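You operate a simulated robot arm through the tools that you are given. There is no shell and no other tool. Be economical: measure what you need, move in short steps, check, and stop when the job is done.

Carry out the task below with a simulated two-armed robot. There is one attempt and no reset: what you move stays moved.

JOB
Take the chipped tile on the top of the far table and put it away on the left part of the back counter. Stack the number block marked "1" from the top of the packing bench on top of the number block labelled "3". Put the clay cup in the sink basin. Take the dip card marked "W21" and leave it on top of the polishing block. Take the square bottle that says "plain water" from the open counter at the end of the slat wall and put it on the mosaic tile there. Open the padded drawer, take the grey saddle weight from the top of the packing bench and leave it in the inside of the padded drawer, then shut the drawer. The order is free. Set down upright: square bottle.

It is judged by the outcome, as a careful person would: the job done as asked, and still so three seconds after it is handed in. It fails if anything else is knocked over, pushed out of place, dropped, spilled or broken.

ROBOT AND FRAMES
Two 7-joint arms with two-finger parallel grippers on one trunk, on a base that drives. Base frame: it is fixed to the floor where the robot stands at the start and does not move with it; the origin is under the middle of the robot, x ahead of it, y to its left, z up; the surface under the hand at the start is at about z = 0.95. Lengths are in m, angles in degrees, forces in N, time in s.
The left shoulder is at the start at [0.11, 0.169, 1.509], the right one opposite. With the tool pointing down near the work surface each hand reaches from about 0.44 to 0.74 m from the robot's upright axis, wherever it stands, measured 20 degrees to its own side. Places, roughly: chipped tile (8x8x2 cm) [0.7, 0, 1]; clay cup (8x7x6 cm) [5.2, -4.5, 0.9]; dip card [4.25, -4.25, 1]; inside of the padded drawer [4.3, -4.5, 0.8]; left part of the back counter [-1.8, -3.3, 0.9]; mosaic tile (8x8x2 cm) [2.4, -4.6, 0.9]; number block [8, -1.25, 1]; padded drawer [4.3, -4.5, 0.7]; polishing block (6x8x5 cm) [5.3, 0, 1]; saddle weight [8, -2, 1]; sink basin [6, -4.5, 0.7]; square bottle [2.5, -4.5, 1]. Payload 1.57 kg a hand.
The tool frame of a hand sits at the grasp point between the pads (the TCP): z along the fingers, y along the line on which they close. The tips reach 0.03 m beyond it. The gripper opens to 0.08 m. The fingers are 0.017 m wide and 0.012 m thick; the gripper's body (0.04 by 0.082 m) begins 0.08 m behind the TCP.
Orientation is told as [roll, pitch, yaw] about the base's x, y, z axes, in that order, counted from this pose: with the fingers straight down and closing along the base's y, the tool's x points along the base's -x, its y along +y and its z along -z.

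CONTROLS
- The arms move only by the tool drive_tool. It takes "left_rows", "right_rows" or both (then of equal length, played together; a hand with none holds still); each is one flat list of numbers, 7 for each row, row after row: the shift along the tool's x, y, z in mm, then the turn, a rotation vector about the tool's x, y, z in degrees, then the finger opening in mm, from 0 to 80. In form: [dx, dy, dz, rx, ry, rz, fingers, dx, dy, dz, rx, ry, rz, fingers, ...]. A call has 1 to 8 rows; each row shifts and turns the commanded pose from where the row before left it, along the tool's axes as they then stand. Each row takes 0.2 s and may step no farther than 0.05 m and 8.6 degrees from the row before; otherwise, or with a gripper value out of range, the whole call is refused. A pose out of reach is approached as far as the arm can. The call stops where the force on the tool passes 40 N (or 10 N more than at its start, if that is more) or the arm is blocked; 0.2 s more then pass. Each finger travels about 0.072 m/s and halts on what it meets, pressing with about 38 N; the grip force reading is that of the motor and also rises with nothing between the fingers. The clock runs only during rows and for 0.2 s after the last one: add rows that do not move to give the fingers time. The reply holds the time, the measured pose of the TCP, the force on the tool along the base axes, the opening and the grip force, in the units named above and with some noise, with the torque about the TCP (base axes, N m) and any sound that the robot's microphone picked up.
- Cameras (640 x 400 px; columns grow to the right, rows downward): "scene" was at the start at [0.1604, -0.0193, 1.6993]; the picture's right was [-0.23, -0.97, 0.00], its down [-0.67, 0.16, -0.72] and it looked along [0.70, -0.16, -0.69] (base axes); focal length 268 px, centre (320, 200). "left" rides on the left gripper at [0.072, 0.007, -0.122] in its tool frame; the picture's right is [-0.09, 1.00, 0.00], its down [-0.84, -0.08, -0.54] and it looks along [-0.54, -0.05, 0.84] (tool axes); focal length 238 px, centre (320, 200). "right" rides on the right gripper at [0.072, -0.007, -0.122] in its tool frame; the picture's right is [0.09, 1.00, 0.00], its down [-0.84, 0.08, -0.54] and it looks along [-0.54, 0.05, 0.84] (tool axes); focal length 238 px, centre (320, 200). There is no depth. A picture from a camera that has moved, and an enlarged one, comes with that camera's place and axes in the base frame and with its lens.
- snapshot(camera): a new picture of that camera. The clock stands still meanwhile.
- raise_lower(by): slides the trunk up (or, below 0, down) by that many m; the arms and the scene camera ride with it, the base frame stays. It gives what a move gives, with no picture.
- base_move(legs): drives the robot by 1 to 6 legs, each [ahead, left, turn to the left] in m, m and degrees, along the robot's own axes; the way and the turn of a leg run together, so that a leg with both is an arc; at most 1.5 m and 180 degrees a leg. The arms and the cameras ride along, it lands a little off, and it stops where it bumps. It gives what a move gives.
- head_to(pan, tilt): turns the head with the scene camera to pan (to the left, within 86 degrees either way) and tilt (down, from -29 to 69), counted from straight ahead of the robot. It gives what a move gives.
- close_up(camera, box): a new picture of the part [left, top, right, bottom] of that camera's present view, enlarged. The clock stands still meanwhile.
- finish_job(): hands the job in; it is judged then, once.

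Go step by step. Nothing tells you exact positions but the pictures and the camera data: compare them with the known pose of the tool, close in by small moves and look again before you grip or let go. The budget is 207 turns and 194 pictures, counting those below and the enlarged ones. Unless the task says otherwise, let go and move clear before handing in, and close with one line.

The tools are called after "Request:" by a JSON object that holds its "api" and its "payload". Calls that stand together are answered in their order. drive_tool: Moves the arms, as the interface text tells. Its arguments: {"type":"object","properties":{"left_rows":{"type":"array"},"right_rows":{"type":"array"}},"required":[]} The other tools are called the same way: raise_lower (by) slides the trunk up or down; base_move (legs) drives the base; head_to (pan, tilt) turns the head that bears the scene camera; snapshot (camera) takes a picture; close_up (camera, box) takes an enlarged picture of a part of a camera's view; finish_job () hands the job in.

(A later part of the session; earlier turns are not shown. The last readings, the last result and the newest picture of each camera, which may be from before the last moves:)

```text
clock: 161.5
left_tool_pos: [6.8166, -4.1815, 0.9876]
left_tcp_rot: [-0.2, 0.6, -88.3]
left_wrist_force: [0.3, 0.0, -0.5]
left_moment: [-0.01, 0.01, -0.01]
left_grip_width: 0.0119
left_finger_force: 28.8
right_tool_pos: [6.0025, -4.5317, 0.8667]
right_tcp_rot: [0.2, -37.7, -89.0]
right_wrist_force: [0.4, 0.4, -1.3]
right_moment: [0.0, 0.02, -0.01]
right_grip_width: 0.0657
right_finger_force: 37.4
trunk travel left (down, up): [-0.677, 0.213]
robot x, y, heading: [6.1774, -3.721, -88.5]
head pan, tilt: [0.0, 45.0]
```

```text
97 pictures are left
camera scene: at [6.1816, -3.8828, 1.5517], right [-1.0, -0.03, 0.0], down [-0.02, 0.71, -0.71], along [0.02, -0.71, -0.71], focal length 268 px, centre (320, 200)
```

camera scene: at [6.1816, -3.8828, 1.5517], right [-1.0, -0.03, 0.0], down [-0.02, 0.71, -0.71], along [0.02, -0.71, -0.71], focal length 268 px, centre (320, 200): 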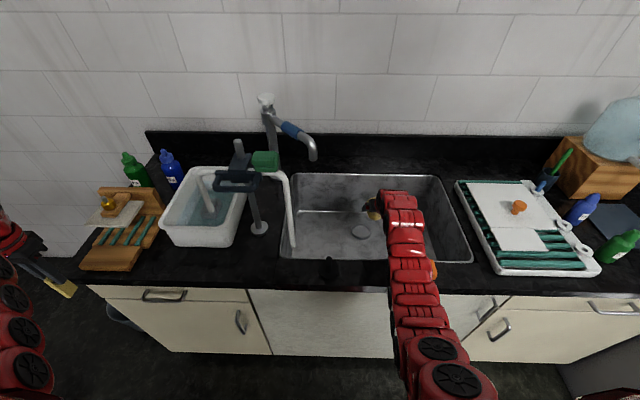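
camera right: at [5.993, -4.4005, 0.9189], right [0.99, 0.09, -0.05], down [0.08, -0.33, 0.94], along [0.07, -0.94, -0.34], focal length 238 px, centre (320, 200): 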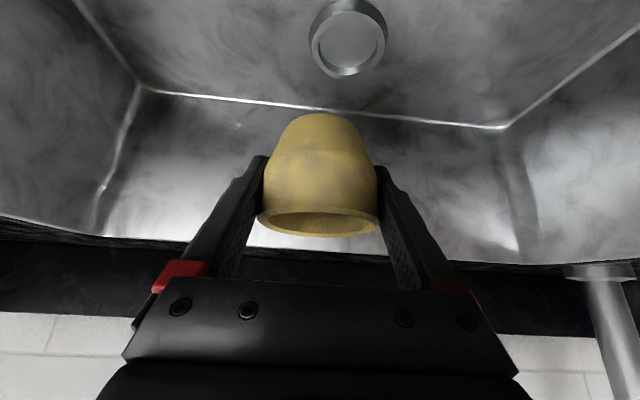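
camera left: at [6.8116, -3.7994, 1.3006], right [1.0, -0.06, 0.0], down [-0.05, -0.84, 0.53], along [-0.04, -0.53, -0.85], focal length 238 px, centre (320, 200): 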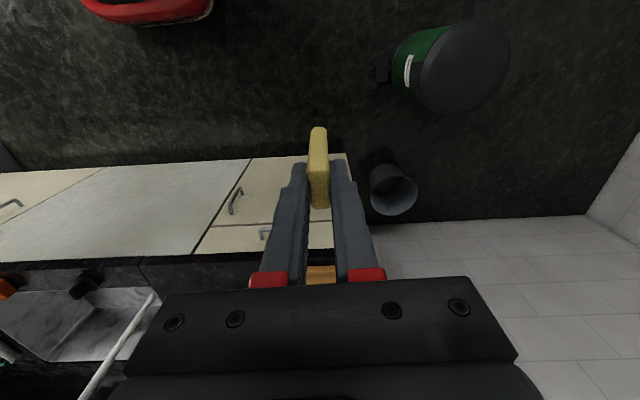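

The drain ring is at about [6.035, -4.577]; I'll shift the cup to x≈5.955 so it stands on flat metal, then lower slowly.

Request:
{"api": "drive_tool", "payload": {"right_rows": [0, -24, 0, 0, 0, 0, 50, 0, -24, 0, 0, 0, 0, 50, 15, 0, 20, 0, 0, 0, 50, 15, 0, 20, 0, 0, 0, 50, 15, 0, 20, 0, 0, 0, 50, 6, 0, 8, 0, 0, 0, 50, 0, 0, 0, 0, 0, 0, 50]}}

Request:
{"api": "snapshot", "payload": {"camera": "right"}}

Request:
{"api": "close_up", "payload": {"camera": "scene", "box": [270, 150, 510, 300]}}

```text
clock: 163.1
left_tool_pos: [6.8159, -4.1807, 0.9866]
left_tcp_rot: [-0.1, 0.5, -88.3]
left_wrist_force: [0.2, -0.2, -0.7]
left_moment: [0.02, -0.01, -0.03]
left_grip_width: 0.0119
left_finger_force: 29.2
right_tool_pos: [5.9544, -4.5334, 0.7804]
right_tcp_rot: [0.2, -37.6, -88.9]
right_wrist_force: [-0.1, -0.9, -1.4]
right_moment: [-0.02, 0.0, -0.03]
right_grip_width: 0.0657
right_finger_force: 38.4
trunk travel left (down, up): [-0.677, 0.213]
robot x, y, heading: [6.1784, -3.7206, -88.4]
head pan, tilt: [0.0, 45.0]
```

```text
96 pictures are left
camera right: at [5.945, -4.4031, 0.8334], right [0.99, 0.09, -0.05], down [0.08, -0.33, 0.94], along [0.07, -0.94, -0.34], focal length 238 px, centre (320, 200)
```

right: 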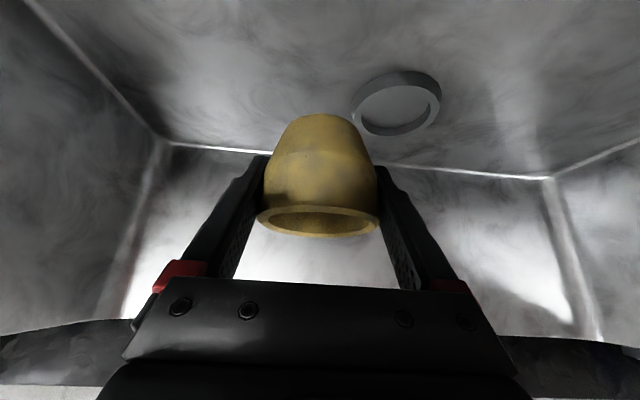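

```text
2.67 times, centred on (390, 225) of scene
camera zoom: at [6.1816, -3.8829, 1.5516], right [-1.0, -0.03, 0.0], down [-0.02, 0.71, -0.71], along [0.02, -0.71, -0.71], focal length 715 px, centre (133, 133)
```

zoom: 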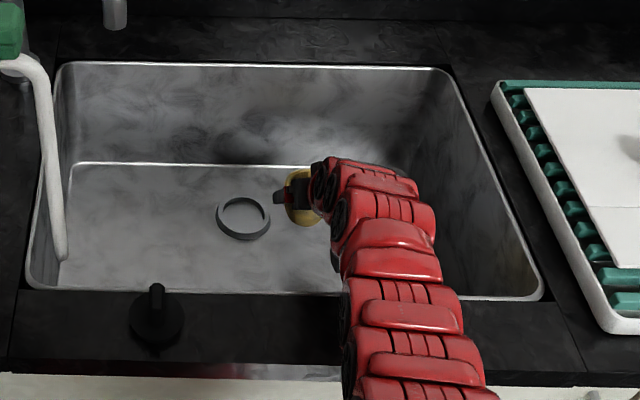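

Lowering further with the trunk; raising the left hand first to compensate.

Request:
{"api": "drive_tool", "payload": {"left_rows": [10, 0, -25, 0, 0, 0, 4, 10, 0, -25, 0, 0, 0, 4, 0, 0, 0, 0, 0, 0, 4]}}

Request:
{"api": "raise_lower", "payload": {"by": -0.03}}

Request:
{"api": "snapshot", "payload": {"camera": "right"}}

```text
clock: 163.9
left_tool_pos: [6.8163, -4.1617, 1.0363]
left_tcp_rot: [0.0, 0.7, -88.2]
left_wrist_force: [0.3, -0.5, 0.5]
left_moment: [-0.03, 0.0, -0.01]
left_grip_width: 0.0121
left_finger_force: 29.0
right_tool_pos: [5.9539, -4.5336, 0.779]
right_tcp_rot: [0.3, -37.6, -89.0]
right_wrist_force: [-0.2, -0.4, -0.8]
right_moment: [0.02, -0.03, -0.02]
right_grip_width: 0.0655
right_finger_force: 38.0
trunk travel left (down, up): [-0.677, 0.213]
robot x, y, heading: [6.1747, -3.7205, -88.4]
head pan, tilt: [0.0, 45.0]
```

```text
clock: 164.7
left_tool_pos: [6.8147, -4.1609, 1.0067]
left_tcp_rot: [-0.1, 0.6, -88.2]
left_wrist_force: [0.3, -0.2, 0.6]
left_moment: [0.0, -0.02, -0.01]
left_grip_width: 0.0119
left_finger_force: 29.5
right_tool_pos: [5.954, -4.5324, 0.7504]
right_tcp_rot: [0.2, -37.7, -89.0]
right_wrist_force: [-0.2, 0.1, -1.7]
right_moment: [0.01, -0.01, 0.0]
right_grip_width: 0.0659
right_finger_force: 37.7
trunk travel left (down, up): [-0.647, 0.243]
robot x, y, heading: [6.178, -3.7223, -88.5]
head pan, tilt: [0.0, 45.0]
```

```text
94 pictures are left
camera right: at [5.9449, -4.403, 0.8039], right [0.99, 0.09, -0.05], down [0.08, -0.33, 0.94], along [0.07, -0.94, -0.33], focal length 238 px, centre (320, 200)
```

right: 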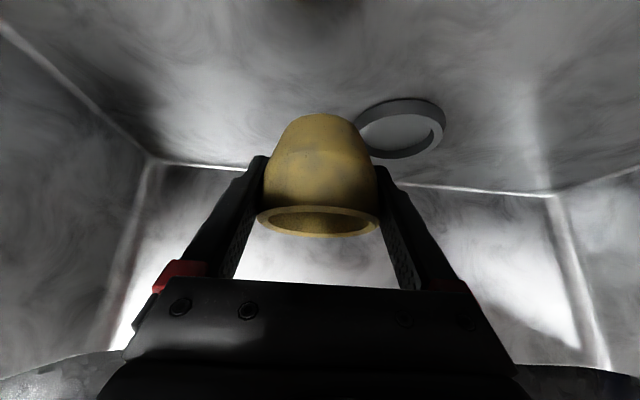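

Basin floor is about z≈0.665, so contact near TCP 0.708. Lowering the trunk 3 cm more, then small arm steps.

Request:
{"api": "raise_lower", "payload": {"by": -0.03}}

Request:
{"api": "drive_tool", "payload": {"right_rows": [1.8, 0, 2.4, 0, 0, 0, 50, 1.8, 0, 2.4, 0, 0, 0, 50, 1.2, 0, 1.6, 0, 0, 0, 50, 1.2, 0, 1.6, 0, 0, 0, 50, 1.2, 0, 1.6, 0, 0, 0, 50, 1.2, 0, 1.6, 0, 0, 0, 50]}}

Request:
{"api": "snapshot", "payload": {"camera": "right"}}

```text
clock: 165.4
left_tool_pos: [6.8177, -4.1579, 0.978]
left_tcp_rot: [-0.1, 0.5, -88.2]
left_wrist_force: [-0.4, -0.1, 0.4]
left_moment: [0.0, 0.0, -0.01]
left_grip_width: 0.0119
left_finger_force: 29.0
right_tool_pos: [5.9551, -4.534, 0.7276]
right_tcp_rot: [0.0, -38.2, -88.9]
right_wrist_force: [0.4, 0.4, -1.1]
right_moment: [0.0, -0.02, -0.02]
right_grip_width: 0.0658
right_finger_force: 37.9
trunk travel left (down, up): [-0.617, 0.273]
robot x, y, heading: [6.1789, -3.7219, -88.3]
head pan, tilt: [0.0, 45.0]
```

```text
clock: 166.8
left_tool_pos: [6.8196, -4.1555, 0.9781]
left_tcp_rot: [-0.3, 0.3, -88.2]
left_wrist_force: [0.6, 0.3, 0.0]
left_moment: [0.0, -0.01, 0.02]
left_grip_width: 0.012
left_finger_force: 29.4
right_tool_pos: [5.9571, -4.531, 0.7168]
right_tcp_rot: [-0.1, -38.4, -88.8]
right_wrist_force: [0.7, 0.0, -2.0]
right_moment: [-0.01, 0.01, -0.02]
right_grip_width: 0.0658
right_finger_force: 37.8
trunk travel left (down, up): [-0.617, 0.273]
robot x, y, heading: [6.1757, -3.7171, -88.2]
head pan, tilt: [0.0, 45.0]
```

```text
93 pictures are left
camera right: at [5.9476, -4.4012, 0.7679], right [0.99, 0.09, -0.06], down [0.09, -0.32, 0.94], along [0.07, -0.94, -0.33], focal length 238 px, centre (320, 200)
```

right: 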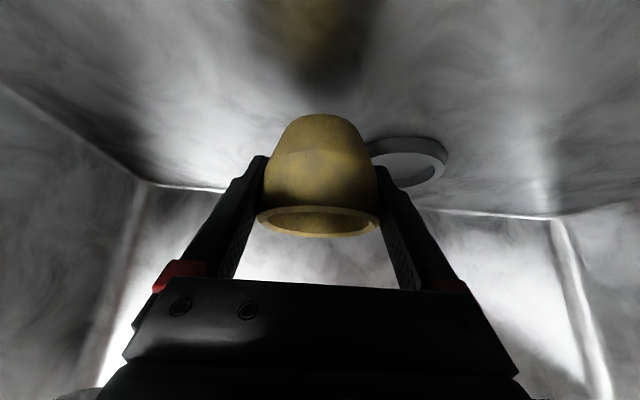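

Small deviations suggest the arm may be touching something behind the wrist; checking.

Request:
{"api": "close_up", "payload": {"camera": "scene", "box": [320, 150, 560, 400]}}

Request:
{"api": "snapshot", "payload": {"camera": "left"}}

```text
1.60 times, centred on (440, 275) of scene
camera zoom: at [6.187, -3.8743, 1.4934], right [-1.0, -0.03, 0.0], down [-0.02, 0.7, -0.71], along [0.02, -0.71, -0.7], focal length 429 px, centre (128, 80)
```

zoom: 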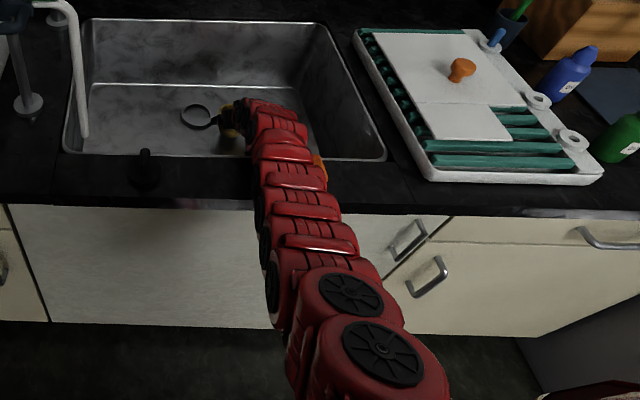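

```text
91 pictures are left
camera left: at [6.8247, -4.0843, 1.1005], right [1.0, -0.06, -0.01], down [-0.05, -0.84, 0.54], along [-0.04, -0.54, -0.84], focal length 238 px, centre (320, 200)
```

left: 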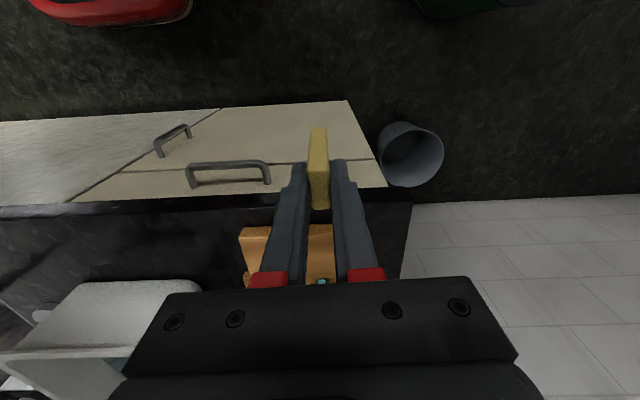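

The forearm overlaps the sponge at the front rim by about 1–2 cm. I'll raise, shift the cup 3 cm left (x≈5.985) and 1 cm forward, and check the sponge.

Request:
{"api": "raise_lower", "payload": {"by": 0.05}}

Request:
{"api": "drive_tool", "payload": {"right_rows": [4, 16, -3, 0, 0, 0, 50, 4, 16, -3, 0, 0, 0, 50, 0, 0, 0, 0, 0, 0, 50]}}

Request:
{"api": "close_up", "payload": {"camera": "scene", "box": [320, 150, 560, 300]}}

Request:
{"api": "snapshot", "payload": {"camera": "right"}}

```text
clock: 167.8
left_tool_pos: [6.8167, -4.1618, 1.0258]
left_tcp_rot: [-0.1, 0.6, -88.1]
left_wrist_force: [0.3, 0.3, 0.6]
left_moment: [-0.02, 0.01, 0.02]
left_grip_width: 0.0118
left_finger_force: 28.9
right_tool_pos: [5.9548, -4.5317, 0.7541]
right_tcp_rot: [0.3, -37.4, -89.0]
right_wrist_force: [-0.1, 0.0, -1.1]
right_moment: [0.04, 0.01, 0.0]
right_grip_width: 0.0657
right_finger_force: 38.1
trunk travel left (down, up): [-0.667, 0.223]
robot x, y, heading: [6.1756, -3.717, -88.6]
head pan, tilt: [0.0, 45.0]
```

```text
clock: 168.6
left_tool_pos: [6.8164, -4.1609, 1.0275]
left_tcp_rot: [-0.1, 0.6, -88.2]
left_wrist_force: [-0.1, -0.2, 0.1]
left_moment: [-0.01, -0.03, 0.01]
left_grip_width: 0.0118
left_finger_force: 29.3
right_tool_pos: [5.9861, -4.5221, 0.7565]
right_tcp_rot: [0.2, -37.8, -89.0]
right_wrist_force: [0.0, -0.3, -1.5]
right_moment: [0.03, 0.02, 0.04]
right_grip_width: 0.0658
right_finger_force: 37.7
trunk travel left (down, up): [-0.667, 0.223]
robot x, y, heading: [6.1775, -3.7232, -88.5]
head pan, tilt: [0.0, 45.0]
```

```text
2.67 times, centred on (440, 225) of scene
camera zoom: at [6.1814, -3.8829, 1.5416], right [-1.0, -0.03, 0.0], down [-0.02, 0.71, -0.71], along [0.02, -0.71, -0.71], focal length 715 px, centre (0, 133)
```

zoom: 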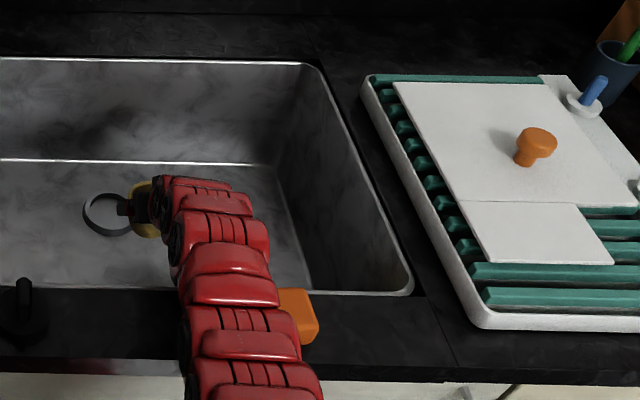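

```text
89 pictures are left
camera right: at [5.9767, -4.3918, 0.8093], right [0.99, 0.09, -0.05], down [0.08, -0.33, 0.94], along [0.07, -0.94, -0.34], focal length 238 px, centre (320, 200)
```

right: 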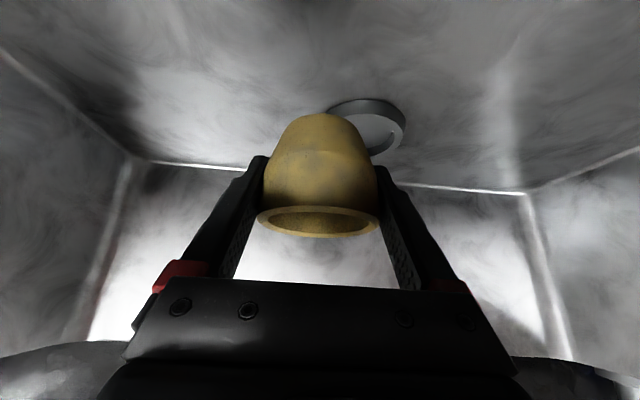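

The sponge is where it was. Shifting 6 mm more and lowering again with checks.

Request:
{"api": "drive_tool", "payload": {"right_rows": [3, 7, -2, 0, 0, 0, 50, 0, 0, 0, 0, 0, 0, 50]}}

Request:
{"api": "raise_lower", "payload": {"by": -0.025}}

Request:
{"api": "raise_lower", "payload": {"by": -0.012}}

```text
clock: 169.2
left_tool_pos: [6.8151, -4.1612, 1.0264]
left_tcp_rot: [-0.1, 0.6, -88.2]
left_wrist_force: [-0.1, 0.1, 0.0]
left_moment: [-0.03, 0.0, -0.03]
left_grip_width: 0.0119
left_finger_force: 29.2
right_tool_pos: [5.9938, -4.5192, 0.7564]
right_tcp_rot: [0.1, -37.7, -89.0]
right_wrist_force: [-1.4, -0.5, -1.7]
right_moment: [-0.01, -0.01, -0.01]
right_grip_width: 0.0659
right_finger_force: 38.0
trunk travel left (down, up): [-0.667, 0.223]
robot x, y, heading: [6.1741, -3.7222, -88.3]
head pan, tilt: [0.0, 45.0]
```

```text
clock: 169.9
left_tool_pos: [6.8157, -4.1603, 1.0025]
left_tcp_rot: [-0.1, 0.6, -88.2]
left_wrist_force: [-0.2, 0.3, -0.6]
left_moment: [0.01, -0.02, 0.04]
left_grip_width: 0.0118
left_finger_force: 29.3
right_tool_pos: [5.9924, -4.5179, 0.7318]
right_tcp_rot: [0.1, -37.7, -88.9]
right_wrist_force: [0.2, -1.2, -0.8]
right_moment: [-0.01, 0.01, 0.02]
right_grip_width: 0.0659
right_finger_force: 37.6
trunk travel left (down, up): [-0.642, 0.248]
robot x, y, heading: [6.175, -3.7211, -88.3]
head pan, tilt: [0.0, 45.0]
```

```text
clock: 170.5
left_tool_pos: [6.8167, -4.159, 0.9907]
left_tcp_rot: [-0.1, 0.5, -88.1]
left_wrist_force: [-0.5, 0.2, -0.7]
left_moment: [0.02, 0.01, -0.04]
left_grip_width: 0.0119
left_finger_force: 29.4
right_tool_pos: [5.9928, -4.518, 0.7245]
right_tcp_rot: [0.1, -38.1, -88.9]
right_wrist_force: [0.5, -4.2, 3.3]
right_moment: [0.47, 0.04, -0.04]
right_grip_width: 0.0657
right_finger_force: 37.6
trunk travel left (down, up): [-0.63, 0.26]
robot x, y, heading: [6.1781, -3.719, -88.4]
head pan, tilt: [0.0, 45.0]
```

The hand's underside is touching the basin's front wall, so the cup needs to go deeper (y≈-4.565) at x≈5.96, right of the drain. Raising, driving 4.5 cm ahead, shifting right, then lowering.

Request:
{"api": "raise_lower", "payload": {"by": 0.035}}

Request:
{"api": "drive_tool", "payload": {"right_rows": [0, -17, 0, 0, 0, 0, 50, 0, -17, 0, 0, 0, 0, 50, 0, 0, 0, 0, 0, 0, 50], "left_rows": [15, 0, -10, 0, 0, 0, 4, 20, 0, -10, 0, 0, 0, 4, 0, 0, 0, 0, 0, 0, 4]}}

Request:
{"api": "base_move", "payload": {"legs": [[0.045, 0, 0]]}}

Request:
{"api": "raise_lower", "payload": {"by": -0.025}}

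Request:
{"api": "snapshot", "payload": {"camera": "right"}}

Request:
{"api": "close_up", "payload": {"camera": "scene", "box": [320, 150, 560, 300]}}

```text
clock: 171.3
left_tool_pos: [6.815, -4.1627, 1.025]
left_tcp_rot: [-0.1, 0.8, -88.2]
left_wrist_force: [0.2, 0.6, -0.4]
left_moment: [-0.02, -0.04, -0.01]
left_grip_width: 0.012
left_finger_force: 28.8
right_tool_pos: [5.9929, -4.5182, 0.7536]
right_tcp_rot: [0.2, -37.6, -89.1]
right_wrist_force: [-0.1, -0.1, -1.2]
right_moment: [-0.03, 0.0, 0.03]
right_grip_width: 0.066
right_finger_force: 37.7
trunk travel left (down, up): [-0.665, 0.225]
robot x, y, heading: [6.1784, -3.717, -88.4]
head pan, tilt: [0.0, 45.0]
```

```text
clock: 172.1
left_tool_pos: [6.8151, -4.1261, 1.0437]
left_tcp_rot: [-0.1, 0.6, -88.2]
left_wrist_force: [-0.2, 0.2, -0.5]
left_moment: [0.0, 0.0, 0.02]
left_grip_width: 0.0121
left_finger_force: 29.1
right_tool_pos: [5.9597, -4.5197, 0.7531]
right_tcp_rot: [0.2, -37.5, -89.1]
right_wrist_force: [0.2, 0.5, -1.4]
right_moment: [0.03, 0.0, -0.01]
right_grip_width: 0.0661
right_finger_force: 38.9
trunk travel left (down, up): [-0.665, 0.225]
robot x, y, heading: [6.1732, -3.7205, -88.6]
head pan, tilt: [0.0, 45.0]
```

```text
clock: 173.0
left_tool_pos: [6.8166, -4.1702, 1.0453]
left_tcp_rot: [0.0, 0.7, -88.3]
left_wrist_force: [0.5, -0.2, -0.4]
left_moment: [0.02, 0.02, 0.01]
left_grip_width: 0.012
left_finger_force: 29.1
right_tool_pos: [5.9602, -4.5629, 0.7538]
right_tcp_rot: [0.2, -37.7, -89.1]
right_wrist_force: [0.0, -0.5, -1.7]
right_moment: [0.0, -0.03, 0.04]
right_grip_width: 0.0657
right_finger_force: 37.5
trunk travel left (down, up): [-0.665, 0.225]
robot x, y, heading: [6.1805, -3.7637, -88.4]
head pan, tilt: [0.0, 45.0]
```

```text
clock: 173.7
left_tool_pos: [6.8152, -4.1724, 1.0193]
left_tcp_rot: [-0.1, 0.7, -88.3]
left_wrist_force: [-0.8, -0.5, -0.3]
left_moment: [0.03, 0.01, 0.03]
left_grip_width: 0.0121
left_finger_force: 29.1
right_tool_pos: [5.9594, -4.5644, 0.7296]
right_tcp_rot: [0.2, -37.8, -89.0]
right_wrist_force: [1.5, 0.0, -0.5]
right_moment: [0.02, 0.03, -0.01]
right_grip_width: 0.066
right_finger_force: 37.8
trunk travel left (down, up): [-0.64, 0.25]
robot x, y, heading: [6.178, -3.7658, -88.4]
head pan, tilt: [0.0, 45.0]
```

```text
88 pictures are left
camera right: at [5.9503, -4.4335, 0.7817], right [0.99, 0.09, -0.05], down [0.08, -0.33, 0.94], along [0.07, -0.94, -0.34], focal length 238 px, centre (320, 200)
```

right: 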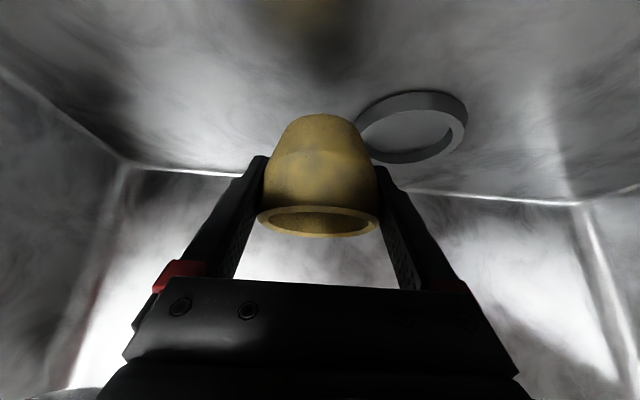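

```text
2.67 times, centred on (440, 225) of scene
camera zoom: at [6.1824, -3.9278, 1.5146], right [-1.0, -0.03, 0.0], down [-0.02, 0.71, -0.71], along [0.02, -0.71, -0.71], focal length 715 px, centre (0, 133)
```

zoom: 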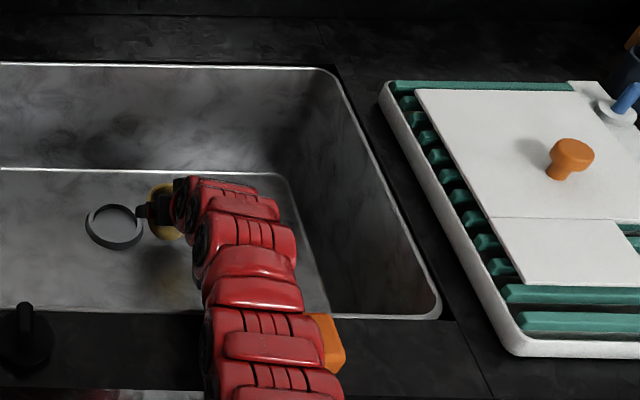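

No contact yet; stepping down gently.

Request:
{"api": "drive_tool", "payload": {"right_rows": [1.8, 0, 2.4, 0, 0, 0, 50, 1.8, 0, 2.4, 0, 0, 0, 50, 1.8, 0, 2.4, 0, 0, 0, 50, 1.2, 0, 1.6, 0, 0, 0, 50, 1.2, 0, 1.6, 0, 0, 0, 50, 0, 0, 0, 0, 0, 0, 50]}}

```text
clock: 175.1
left_tool_pos: [6.8157, -4.1713, 1.0193]
left_tcp_rot: [-0.1, 0.7, -88.4]
left_wrist_force: [-0.5, 0.5, -0.3]
left_moment: [-0.02, 0.0, -0.05]
left_grip_width: 0.012
left_finger_force: 29.2
right_tool_pos: [5.9596, -4.5629, 0.7171]
right_tcp_rot: [0.2, -37.7, -89.0]
right_wrist_force: [0.4, -0.2, -1.5]
right_moment: [-0.02, -0.02, -0.03]
right_grip_width: 0.0657
right_finger_force: 38.0
trunk travel left (down, up): [-0.64, 0.25]
robot x, y, heading: [6.1832, -3.7688, -88.6]
head pan, tilt: [0.0, 45.0]
```

Request:
{"api": "drive_tool", "payload": {"right_rows": [1.2, 0, 1.6, 0, 0, 0, 50, 1.2, 0, 1.6, 0, 0, 0, 50, 1.2, 0, 1.6, 0, 0, 0, 50, 1.2, 0, 1.6, 0, 0, 0, 50, 1.2, 0, 1.6, 0, 0, 0, 50, 1.2, 0, 1.6, 0, 0, 0, 50]}}

Request:
{"api": "snapshot", "payload": {"camera": "right"}}

```text
clock: 176.5
left_tool_pos: [6.8165, -4.1695, 1.0195]
left_tcp_rot: [-0.1, 0.5, -88.2]
left_wrist_force: [1.0, 0.4, 0.2]
left_moment: [0.0, -0.04, 0.02]
left_grip_width: 0.012
left_finger_force: 28.7
right_tool_pos: [5.961, -4.5625, 0.7043]
right_tcp_rot: [0.2, -37.8, -88.9]
right_wrist_force: [-0.1, 0.4, -1.5]
right_moment: [0.02, 0.01, -0.02]
right_grip_width: 0.0658
right_finger_force: 37.9
trunk travel left (down, up): [-0.64, 0.25]
robot x, y, heading: [6.1811, -3.7663, -88.5]
head pan, tilt: [0.0, 45.0]
```

```text
86 pictures are left
camera right: at [5.9523, -4.4325, 0.7586], right [0.99, 0.09, -0.05], down [0.08, -0.33, 0.94], along [0.07, -0.94, -0.33], focal length 238 px, centre (320, 200)
```

right: 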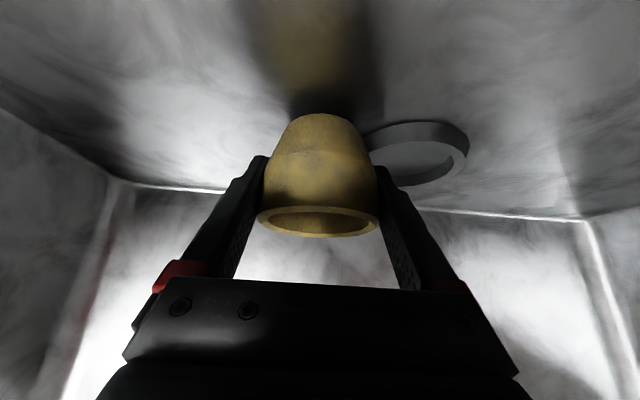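

Almost touching its reflection. A few mm more.

Request:
{"api": "drive_tool", "payload": {"right_rows": [0.9, 0, 1.2, 0, 0, 0, 50, 0.9, 0, 1.2, 0, 0, 0, 50, 0.9, 0, 1.2, 0, 0, 0, 50, 0.9, 0, 1.2, 0, 0, 0, 50, 0.9, 0, 1.2, 0, 0, 0, 50, 0, 0, 0, 0, 0, 0, 50]}}

Request:
{"api": "snapshot", "payload": {"camera": "right"}}

```text
clock: 177.9
left_tool_pos: [6.8164, -4.169, 1.0207]
left_tcp_rot: [-0.1, 0.5, -88.2]
left_wrist_force: [-0.2, 0.7, -0.6]
left_moment: [0.01, 0.02, 0.02]
left_grip_width: 0.0122
left_finger_force: 29.3
right_tool_pos: [5.9603, -4.5647, 0.7014]
right_tcp_rot: [0.1, -38.0, -89.1]
right_wrist_force: [2.9, -4.4, 20.8]
right_moment: [-0.33, -0.89, -0.1]
right_grip_width: 0.066
right_finger_force: 38.5
trunk travel left (down, up): [-0.64, 0.25]
robot x, y, heading: [6.1784, -3.7666, -88.7]
head pan, tilt: [0.0, 45.0]
```

```text
85 pictures are left
camera right: at [5.951, -4.4336, 0.7528], right [0.99, 0.09, -0.06], down [0.08, -0.32, 0.94], along [0.07, -0.94, -0.33], focal length 238 px, centre (320, 200)
```

right: 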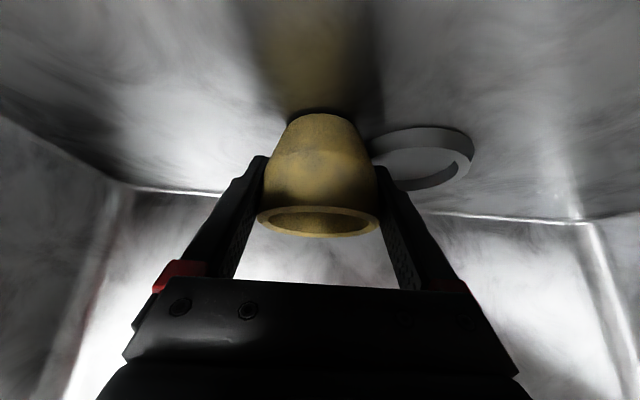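

The left fingertip is touching the drain ring (moment says +4 cm in x). Raising 5 mm, shifting 18 mm right, lowering again.

Request:
{"api": "drive_tool", "payload": {"right_rows": [-3, 0, -4, 0, 0, 0, 50, 0, -9, 0, 0, 0, 0, 50, 0, -9, 0, 0, 0, 0, 50, 1.2, 0, 1.6, 0, 0, 0, 50, 1.2, 0, 1.6, 0, 0, 0, 50, 0.9, 0, 1.2, 0, 0, 0, 50, 0.9, 0, 1.2, 0, 0, 0, 50, 0.9, 0, 1.2, 0, 0, 0, 50]}}

Request:
{"api": "snapshot", "payload": {"camera": "right"}}

```text
clock: 179.7
left_tool_pos: [6.8175, -4.1692, 1.02]
left_tcp_rot: [-0.1, 0.5, -88.3]
left_wrist_force: [0.2, 0.5, -0.3]
left_moment: [-0.03, -0.02, -0.01]
left_grip_width: 0.0118
left_finger_force: 29.6
right_tool_pos: [5.9403, -4.5625, 0.6982]
right_tcp_rot: [-0.1, -38.0, -89.0]
right_wrist_force: [0.1, -2.9, 17.0]
right_moment: [-0.28, -0.41, -0.12]
right_grip_width: 0.0656
right_finger_force: 38.4
right hand out of reach, approached as far as the arm can: row 8
trunk travel left (down, up): [-0.64, 0.25]
robot x, y, heading: [6.1774, -3.7653, -88.6]
head pan, tilt: [0.0, 45.0]
```

```text
84 pictures are left
camera right: at [5.9312, -4.4326, 0.7511], right [0.99, 0.09, -0.06], down [0.08, -0.33, 0.94], along [0.07, -0.94, -0.33], focal length 238 px, centre (320, 200)
```

right: 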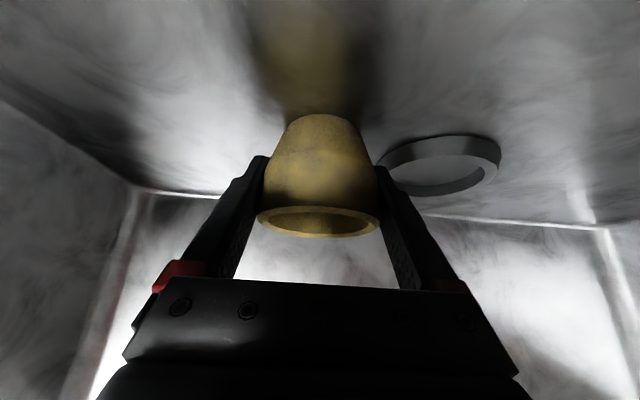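

Cup is on the basin floor. Opening, then lifting straight up with the trunk.

Request:
{"api": "drive_tool", "payload": {"right_rows": [0, 0, 0, 0, 0, 0, 70, 0, 0, 0, 0, 0, 0, 80, 0, 0, 0, 0, 0, 0, 80]}}

Request:
{"api": "raise_lower", "payload": {"by": 0.06}}

Request:
{"api": "snapshot", "payload": {"camera": "right"}}

```text
clock: 180.5
left_tool_pos: [6.8141, -4.1715, 1.0198]
left_tcp_rot: [0.0, 0.6, -88.3]
left_wrist_force: [0.5, -0.2, 0.0]
left_moment: [-0.01, -0.01, 0.03]
left_grip_width: 0.0119
left_finger_force: 29.7
right_tool_pos: [5.9384, -4.5626, 0.6935]
right_tcp_rot: [-0.1, -37.5, -89.0]
right_wrist_force: [-4.7, 3.2, -6.0]
right_moment: [0.17, 0.38, 0.07]
right_grip_width: 0.0751
right_finger_force: 0.0
trunk travel left (down, up): [-0.64, 0.25]
robot x, y, heading: [6.1752, -3.7637, -88.3]
head pan, tilt: [0.0, 45.0]
```

```text
clock: 181.5
left_tool_pos: [6.8163, -4.1717, 1.0804]
left_tcp_rot: [-0.1, 0.6, -88.4]
left_wrist_force: [-0.5, 0.3, 0.4]
left_moment: [0.02, -0.03, -0.02]
left_grip_width: 0.0119
left_finger_force: 29.0
right_tool_pos: [5.9417, -4.5637, 0.7542]
right_tcp_rot: [-0.1, -37.5, -89.0]
right_wrist_force: [-0.3, -0.6, -0.3]
right_moment: [0.01, 0.0, 0.0]
right_grip_width: 0.0799
right_finger_force: 0.1
trunk travel left (down, up): [-0.7, 0.19]
robot x, y, heading: [6.1795, -3.7662, -88.8]
head pan, tilt: [0.0, 45.0]
```

```text
83 pictures are left
camera right: at [5.9316, -4.433, 0.809], right [0.99, 0.09, -0.06], down [0.08, -0.33, 0.94], along [0.07, -0.94, -0.34], focal length 238 px, centre (320, 200)
```

right: 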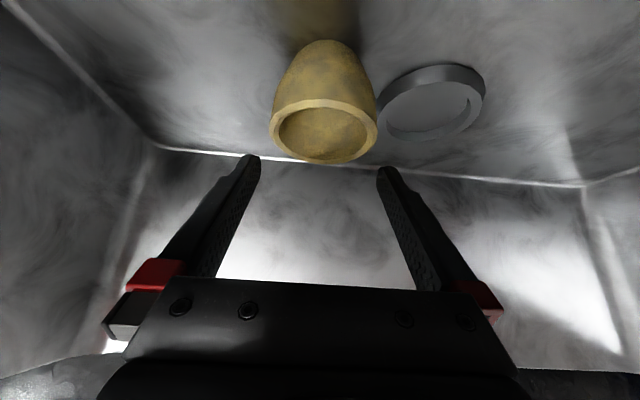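

Cup stands in the basin. Raising fully and backing away.

Request:
{"api": "raise_lower", "payload": {"by": 0.185}}

Request:
{"api": "drive_tool", "payload": {"right_rows": [-18, 0, -24, 0, 0, 0, 80, -18, 0, -24, 0, 0, 0, 80, -18, 0, -24, 0, 0, 0, 80, -18, 0, -24, 0, 0, 0, 80, 0, 0, 0, 0, 0, 0, 80]}}

Request:
{"api": "base_move", "payload": {"legs": [[-0.45, 0, 0]]}}

Request:
{"api": "head_to", "payload": {"pan": 0, "tilt": 35}}

Request:
{"api": "snapshot", "payload": {"camera": "scene"}}

```text
clock: 183.5
left_tool_pos: [6.8157, -4.1717, 1.2629]
left_tcp_rot: [0.0, 0.6, -88.3]
left_wrist_force: [-0.3, 0.5, -0.1]
left_moment: [0.02, -0.01, 0.0]
left_grip_width: 0.0119
left_finger_force: 29.1
right_tool_pos: [5.9397, -4.5628, 0.9406]
right_tcp_rot: [0.0, -37.6, -88.9]
right_wrist_force: [-0.1, -0.1, -0.2]
right_moment: [-0.01, -0.02, 0.0]
right_grip_width: 0.0799
right_finger_force: 0.1
trunk travel left (down, up): [-0.885, 0.005]
robot x, y, heading: [6.18, -3.7685, -88.7]
head pan, tilt: [0.0, 45.0]
```

```text
clock: 184.7
left_tool_pos: [6.8168, -4.1718, 1.2634]
left_tcp_rot: [-0.1, 0.6, -88.3]
left_wrist_force: [0.2, -0.4, -0.5]
left_moment: [0.01, 0.0, -0.01]
left_grip_width: 0.0118
left_finger_force: 29.8
right_tool_pos: [5.9408, -4.5597, 1.0608]
right_tcp_rot: [0.0, -37.6, -88.8]
right_wrist_force: [0.1, -0.3, 0.6]
right_moment: [-0.01, 0.03, -0.01]
right_grip_width: 0.0802
right_finger_force: 0.0
trunk travel left (down, up): [-0.885, 0.005]
robot x, y, heading: [6.1809, -3.7628, -88.2]
head pan, tilt: [0.0, 45.0]
```

```text
clock: 187.4
left_tool_pos: [6.8028, -3.7321, 1.2635]
left_tcp_rot: [-0.1, 0.6, -88.6]
left_wrist_force: [0.1, -0.5, -0.7]
left_moment: [0.01, -0.01, -0.02]
left_grip_width: 0.0117
left_finger_force: 29.7
right_tool_pos: [5.9253, -4.1145, 1.0598]
right_tcp_rot: [0.0, -37.6, -89.2]
right_wrist_force: [-0.2, -0.2, 0.1]
right_moment: [-0.03, -0.01, -0.04]
right_grip_width: 0.08
right_finger_force: 0.0
trunk travel left (down, up): [-0.885, 0.005]
robot x, y, heading: [6.1688, -3.3229, -88.7]
head pan, tilt: [0.0, 45.0]
```

```text
clock: 188.1
left_tool_pos: [6.8035, -3.7302, 1.2654]
left_tcp_rot: [-0.1, 0.7, -88.6]
left_wrist_force: [-0.5, -0.3, -0.3]
left_moment: [-0.02, 0.0, -0.01]
left_grip_width: 0.0121
left_finger_force: 29.2
right_tool_pos: [5.9256, -4.1144, 1.0607]
right_tcp_rot: [0.0, -37.7, -89.2]
right_wrist_force: [0.2, -0.6, 0.0]
right_moment: [0.02, -0.01, 0.01]
right_grip_width: 0.08
right_finger_force: 0.1
trunk travel left (down, up): [-0.885, 0.005]
robot x, y, heading: [6.1687, -3.3211, -88.8]
head pan, tilt: [0.0, 35.0]
```

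```text
82 pictures are left
camera scene: at [6.1717, -3.4895, 1.7745], right [-1.0, -0.02, 0.0], down [-0.01, 0.57, -0.82], along [0.02, -0.82, -0.57], focal length 268 px, centre (320, 200)
```

scene: 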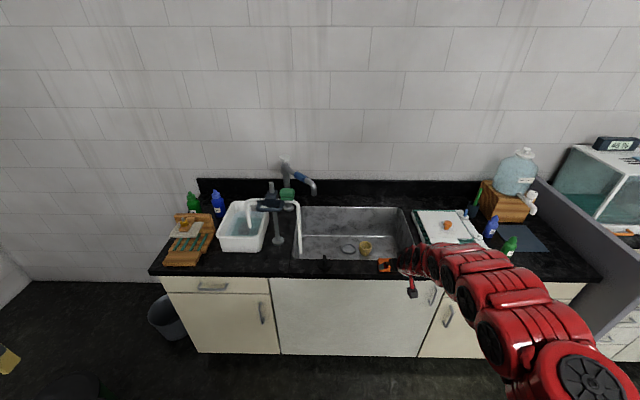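

The cup stands upright in the sink. Now turning toward the packing bench; first I straighten the right hand and look in that direction.

Request:
{"api": "drive_tool", "payload": {"right_rows": [0, 0, 0, 0, 8, 0, 80, 0, 0, 0, 0, 8, 0, 80, 0, 0, 0, 0, 8, 0, 80, 0, 0, 0, 0, 8, 0, 80, 0, 0, 0, 0, 5.6, 0, 80, 0, 0, 0, 0, 0, 0, 80]}}

Request:
{"api": "base_move", "payload": {"legs": [[0, 0.3, 88.7], [0, 1.0, 0]]}}

Request:
{"api": "head_to", "payload": {"pan": 0, "tilt": 20}}

Request:
{"api": "snapshot", "payload": {"camera": "scene"}}

```text
clock: 189.5
left_tool_pos: [6.8028, -3.7324, 1.2648]
left_tcp_rot: [0.0, 0.7, -88.6]
left_wrist_force: [0.8, -0.3, -0.7]
left_moment: [0.0, -0.02, 0.01]
left_grip_width: 0.0117
left_finger_force: 28.7
right_tool_pos: [5.9413, -4.055, 1.0693]
right_tcp_rot: [-0.1, -4.0, -89.3]
right_wrist_force: [-0.8, -0.8, 0.3]
right_moment: [0.0, -0.02, 0.0]
right_grip_width: 0.0801
right_finger_force: 0.1
right hand out of reach, approached as far as the arm can: row 3, 4
trunk travel left (down, up): [-0.885, 0.005]
robot x, y, heading: [6.1684, -3.3206, -88.8]
head pan, tilt: [0.0, 35.0]
```

```text
clock: 198.6
left_tool_pos: [6.743, -1.4897, 1.2634]
left_tcp_rot: [0.0, 0.6, 1.1]
left_wrist_force: [-0.6, 0.0, -0.5]
left_moment: [0.01, 0.0, 0.0]
left_grip_width: 0.012
left_finger_force: 29.1
right_tool_pos: [7.0616, -2.3538, 1.0712]
right_tcp_rot: [0.1, -4.0, 0.5]
right_wrist_force: [0.9, 0.1, -0.5]
right_moment: [0.0, 0.0, -0.01]
right_grip_width: 0.0798
right_finger_force: 0.2
trunk travel left (down, up): [-0.885, 0.005]
robot x, y, heading: [6.3312, -2.1239, 0.7]
head pan, tilt: [0.0, 35.0]
cut short: leg 1
```

```text
clock: 199.4
left_tool_pos: [6.7426, -1.4901, 1.2651]
left_tcp_rot: [-0.1, 0.7, 1.0]
left_wrist_force: [-0.1, -0.4, -0.6]
left_moment: [-0.04, -0.01, 0.03]
left_grip_width: 0.0118
left_finger_force: 28.7
right_tool_pos: [7.0615, -2.3527, 1.0703]
right_tcp_rot: [0.1, -4.0, 0.4]
right_wrist_force: [-0.1, 0.3, -0.8]
right_moment: [-0.01, 0.02, -0.02]
right_grip_width: 0.08
right_finger_force: 0.1
trunk travel left (down, up): [-0.885, 0.005]
robot x, y, heading: [6.3265, -2.1265, 0.7]
head pan, tilt: [0.0, 20.0]
```

```text
81 pictures are left
camera scene: at [6.503, -2.1203, 1.7982], right [0.01, -1.0, 0.0], down [-0.34, -0.01, -0.94], along [0.94, 0.01, -0.34], focal length 268 px, centre (320, 200)
```

scene: 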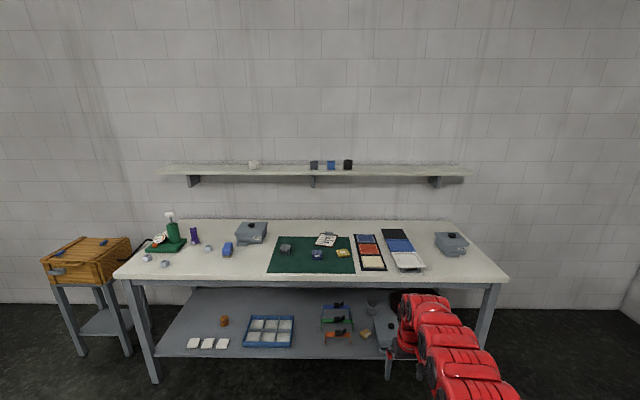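

Request:
{"api": "close_up", "payload": {"camera": "scene", "box": [110, 200, 310, 290]}}

Request:
{"api": "close_up", "payload": {"camera": "scene", "box": [230, 150, 510, 290]}}

```text
3.20 times, centred on (210, 245) of scene
camera zoom: at [6.503, -2.1203, 1.7982], right [0.01, -1.0, 0.0], down [-0.34, -0.01, -0.94], along [0.94, 0.01, -0.34], focal length 858 px, centre (672, 56)
```

zoom: 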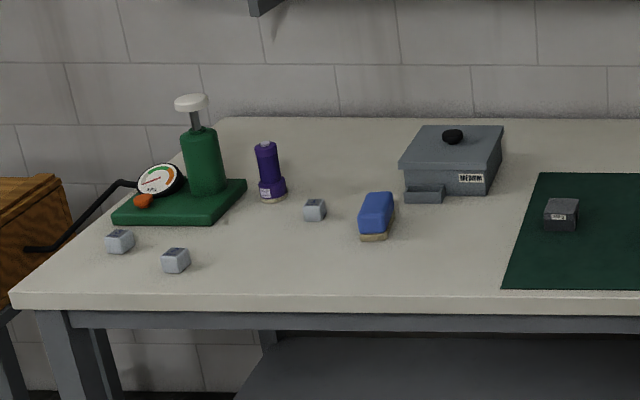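

```text
2.29 times, centred on (370, 220) of scene
camera zoom: at [6.503, -2.1203, 1.7982], right [0.01, -1.0, 0.0], down [-0.34, -0.01, -0.94], along [0.94, 0.01, -0.34], focal length 613 px, centre (206, 154)
```

zoom: 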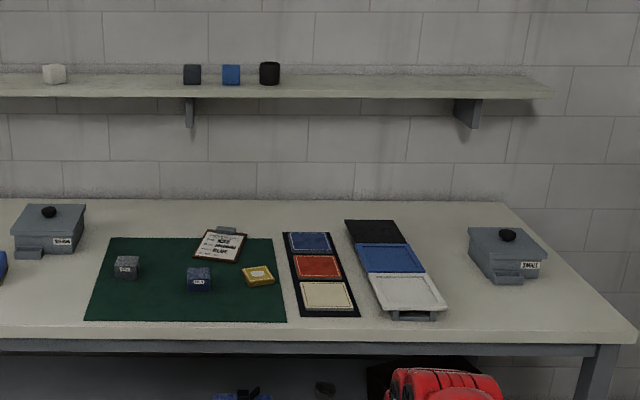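

Three small blocks are near [7.76,-1.25], [7.82,-1.12], [7.93,-1.43]; two small weights on the green mat near [7.95,-1.89] and [7.89,-2.09]. Driving closer to the blocks.

Request:
{"api": "base_move", "payload": {"legs": [[0, 1.05, -0.7], [0.8, 0, 0]]}}

Request:
{"api": "head_to", "payload": {"pan": -12, "tilt": 42}}

Request:
{"api": "snapshot", "payload": {"camera": "scene"}}

Request:
{"api": "snapshot", "payload": {"camera": "right"}}

```text
clock: 208.8
left_tool_pos: [7.5294, -0.4044, 1.2639]
left_tcp_rot: [0.0, 0.5, 0.8]
left_wrist_force: [0.3, 0.5, 0.0]
left_moment: [-0.02, -0.02, 0.02]
left_grip_width: 0.0119
left_finger_force: 29.7
right_tool_pos: [7.8421, -1.2675, 1.0709]
right_tcp_rot: [0.1, -4.1, 0.0]
right_wrist_force: [0.7, 0.4, -0.2]
right_moment: [0.01, 0.04, 0.01]
right_grip_width: 0.0801
right_finger_force: 0.1
trunk travel left (down, up): [-0.885, 0.005]
robot x, y, heading: [7.1129, -1.0366, 0.3]
head pan, tilt: [0.0, 20.0]
```

```text
clock: 209.6
left_tool_pos: [7.5299, -0.4036, 1.2652]
left_tcp_rot: [0.0, 0.5, 0.7]
left_wrist_force: [0.2, 0.1, -0.5]
left_moment: [-0.02, 0.01, 0.0]
left_grip_width: 0.0118
left_finger_force: 28.6
right_tool_pos: [7.8431, -1.2691, 1.0711]
right_tcp_rot: [0.0, -4.0, 0.1]
right_wrist_force: [-0.8, -0.3, -0.5]
right_moment: [-0.02, 0.0, 0.06]
right_grip_width: 0.0797
right_finger_force: 0.0
trunk travel left (down, up): [-0.885, 0.005]
robot x, y, heading: [7.1115, -1.0316, 0.4]
head pan, tilt: [-12.0, 42.0]
```

```text
78 pictures are left
camera scene: at [7.275, -1.0498, 1.764], right [-0.2, -0.98, 0.0], down [-0.66, 0.13, -0.74], along [0.73, -0.15, -0.67], focal length 268 px, centre (320, 200)
```

scene: 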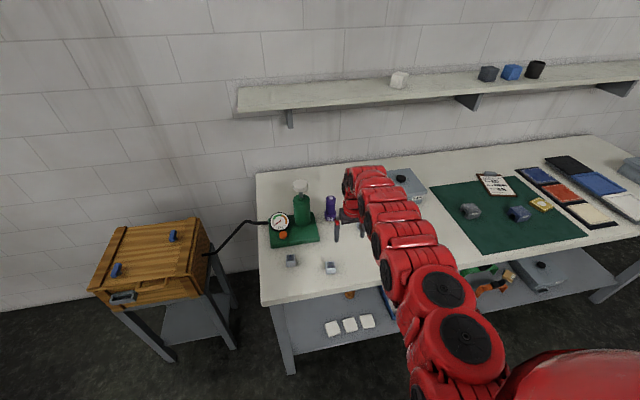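

```text
77 pictures are left
camera right: at [7.7622, -1.2763, 1.1878], right [-0.09, 1.0, -0.01], down [0.8, 0.08, 0.6], along [0.6, 0.05, -0.8], focal length 238 px, centre (320, 200)
```

right: 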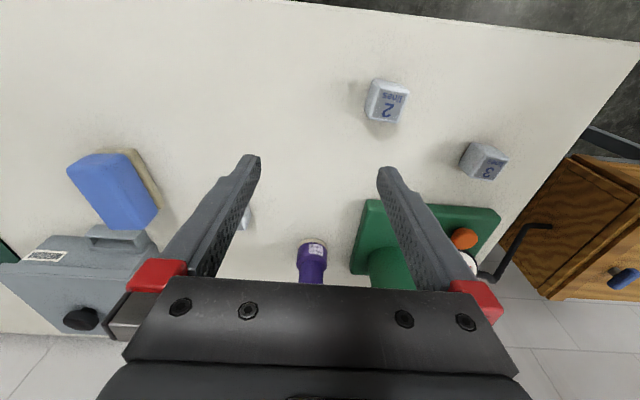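

Blocks "2" and "3" are seen; the third, behind the finger, must be "1". I'll straighten and retract the right hand for a better look.

Request:
{"api": "drive_tool", "payload": {"right_rows": [20, -30, -10, 0, 4, 0, 80, 20, -35, -10, 0, 0, 0, 80, 15, -35, 0, 0, 0, 0, 80, 15, -30, 0, 0, 0, 0, 80, 0, 0, 0, 0, 0, 0, 80]}}

Request:
{"api": "snapshot", "payload": {"camera": "right"}}

```text
clock: 210.8
left_tool_pos: [7.5302, -0.4041, 1.2642]
left_tcp_rot: [-0.1, 0.5, 0.6]
left_wrist_force: [0.6, 0.0, -0.6]
left_moment: [-0.01, 0.04, 0.02]
left_grip_width: 0.0119
left_finger_force: 29.1
right_tool_pos: [7.7707, -1.3982, 1.0923]
right_tcp_rot: [-0.1, -0.2, 0.1]
right_wrist_force: [0.1, -0.3, 0.2]
right_moment: [0.01, 0.02, -0.02]
right_grip_width: 0.0804
right_finger_force: 0.0
trunk travel left (down, up): [-0.885, 0.005]
robot x, y, heading: [7.1142, -1.0342, 0.3]
head pan, tilt: [-12.0, 42.0]
```

```text
76 pictures are left
camera right: at [7.6993, -1.4061, 1.2144], right [-0.09, 1.0, 0.0], down [0.84, 0.08, 0.54], along [0.54, 0.05, -0.84], focal length 238 px, centre (320, 200)
```

right: 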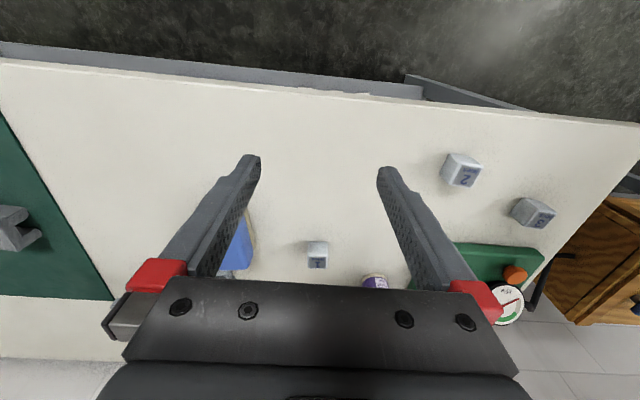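

Triangulated: bench top z≈0.905, block "1" ≈[8.00, -1.386], "3" ≈[7.879, -1.068], "2" ≈[7.82, -1.206]. Lowering the trunk 0.1 m for reach, keeping the hand high, then driving in.

Request:
{"api": "raise_lower", "payload": {"by": -0.1}}

Request:
{"api": "drive_tool", "payload": {"right_rows": [0, 0, -40, 0, 0, 0, 80, 0, 0, -40, 0, 0, 0, 80, 0, 0, -20, 0, 0, 0, 80, 0, 0, 0, 0, 0, 0, 80]}}

Request:
{"api": "base_move", "payload": {"legs": [[0.19, -0.04, 0]]}}

Request:
{"api": "snapshot", "payload": {"camera": "right"}}

```text
clock: 212.2
left_tool_pos: [7.5299, -0.4038, 1.1652]
left_tcp_rot: [-0.1, 0.7, 0.7]
left_wrist_force: [1.0, 0.0, 0.8]
left_moment: [0.01, -0.01, 0.02]
left_grip_width: 0.0119
left_finger_force: 29.4
right_tool_pos: [7.7717, -1.3991, 0.9922]
right_tcp_rot: [0.0, -0.2, 0.1]
right_wrist_force: [-0.6, 0.5, 0.6]
right_moment: [-0.01, 0.01, -0.01]
right_grip_width: 0.08
right_finger_force: 0.1
trunk travel left (down, up): [-0.785, 0.105]
robot x, y, heading: [7.1102, -1.0372, 0.4]
head pan, tilt: [-12.0, 42.0]
```

```text
clock: 213.2
left_tool_pos: [7.5287, -0.4012, 1.1634]
left_tcp_rot: [-0.2, 0.7, 0.7]
left_wrist_force: [-0.7, 0.0, -0.2]
left_moment: [-0.03, 0.0, 0.01]
left_grip_width: 0.0117
left_finger_force: 28.9
right_tool_pos: [7.7703, -1.3969, 1.092]
right_tcp_rot: [-0.1, 0.0, 0.1]
right_wrist_force: [0.1, 0.3, 0.0]
right_moment: [-0.03, 0.02, -0.03]
right_grip_width: 0.0798
right_finger_force: 0.1
trunk travel left (down, up): [-0.785, 0.105]
robot x, y, heading: [7.1101, -1.0303, 0.3]
head pan, tilt: [-12.0, 42.0]
```

```text
clock: 214.7
left_tool_pos: [7.7172, -0.4448, 1.1652]
left_tcp_rot: [-0.1, 0.6, 0.5]
left_wrist_force: [-0.7, 0.6, -0.6]
left_moment: [-0.01, 0.02, -0.01]
left_grip_width: 0.0121
left_finger_force: 29.1
right_tool_pos: [7.953, -1.4398, 1.0936]
right_tcp_rot: [0.0, 0.0, -0.2]
right_wrist_force: [0.0, -0.1, 1.2]
right_moment: [0.0, -0.01, 0.01]
right_grip_width: 0.08
right_finger_force: 0.0
trunk travel left (down, up): [-0.785, 0.105]
robot x, y, heading: [7.2999, -1.0739, 0.4]
head pan, tilt: [-12.0, 42.0]
```

```text
75 pictures are left
camera right: at [7.8805, -1.4478, 1.2151], right [-0.09, 1.0, 0.0], down [0.84, 0.07, 0.54], along [0.54, 0.05, -0.84], focal length 238 px, centre (320, 200)
```

right: 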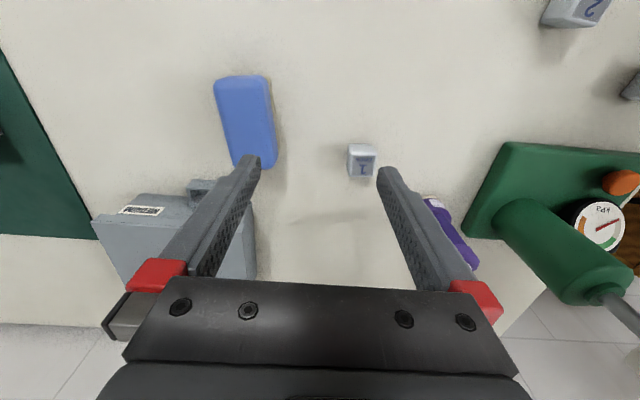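

Request:
{"api": "close_up", "payload": {"camera": "right", "box": [320, 120, 400, 200]}}

Request:
{"api": "snapshot", "payload": {"camera": "scene"}}

```text
5.00 times, centred on (360, 160) of right
camera zoom: at [7.8805, -1.4478, 1.2151], right [-0.09, 1.0, 0.0], down [0.84, 0.07, 0.54], along [0.54, 0.05, -0.84], focal length 1192 px, centre (120, 400)
```

zoom: 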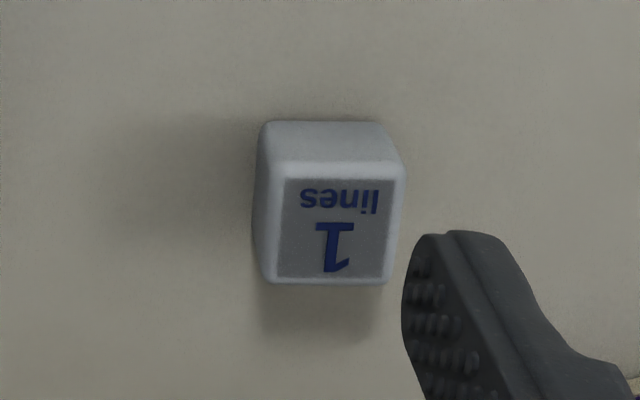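

```text
73 pictures are left
camera scene: at [7.4582, -1.0895, 1.6642], right [-0.2, -0.98, 0.0], down [-0.65, 0.14, -0.74], along [0.73, -0.15, -0.67], focal length 268 px, centre (320, 200)
```

scene: 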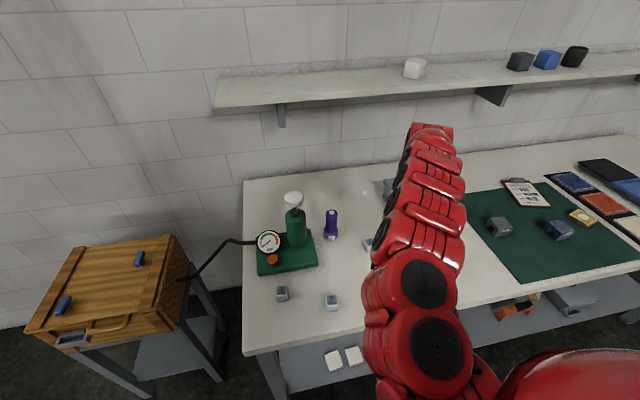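

It's "1", 3 cm, yaw ≈+5°, centre ≈[8.002, -1.380]. Moving over it with a 55 mm opening.

Request:
{"api": "drive_tool", "payload": {"right_rows": [-16, 20, 0, 0, 0, -5, 55, -16, 20, 0, 0, 0, 0, 55, -16, 21, 0, 0, 0, 0, 55, 0, 0, 30, 0, 0, 0, 55, 0, 0, 30, 0, 0, 0, 55, 0, 0, 30, 0, 0, 0, 55, 0, 0, 0, 0, 0, 0, 55]}}

Request:
{"api": "snapshot", "payload": {"camera": "right"}}

```text
clock: 216.3
left_tool_pos: [7.7173, -0.4438, 1.1642]
left_tcp_rot: [-0.1, 0.7, 0.4]
left_wrist_force: [0.3, 0.4, -0.8]
left_moment: [0.0, 0.0, 0.0]
left_grip_width: 0.0119
left_finger_force: 29.0
right_tool_pos: [7.9997, -1.376, 1.0041]
right_tcp_rot: [-0.1, -0.2, 4.9]
right_wrist_force: [0.0, -0.6, 0.4]
right_moment: [0.01, 0.0, 0.0]
right_grip_width: 0.0551
right_finger_force: 0.1
trunk travel left (down, up): [-0.785, 0.105]
robot x, y, heading: [7.2948, -1.0744, 0.0]
head pan, tilt: [-12.0, 42.0]
```

```text
72 pictures are left
camera right: at [7.9288, -1.39, 1.1263], right [-0.17, 0.98, 0.0], down [0.83, 0.15, 0.54], along [0.53, 0.09, -0.84], focal length 238 px, centre (320, 200)
```

right: 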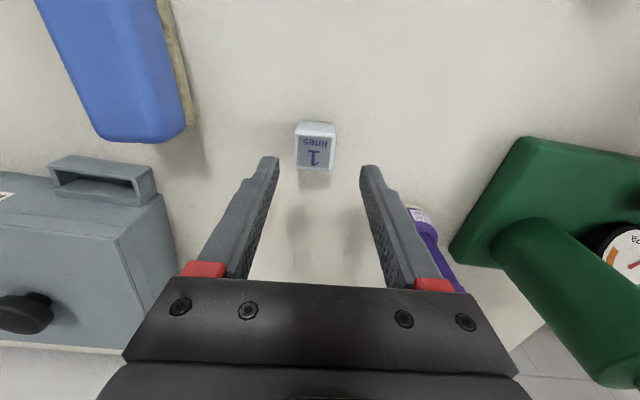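

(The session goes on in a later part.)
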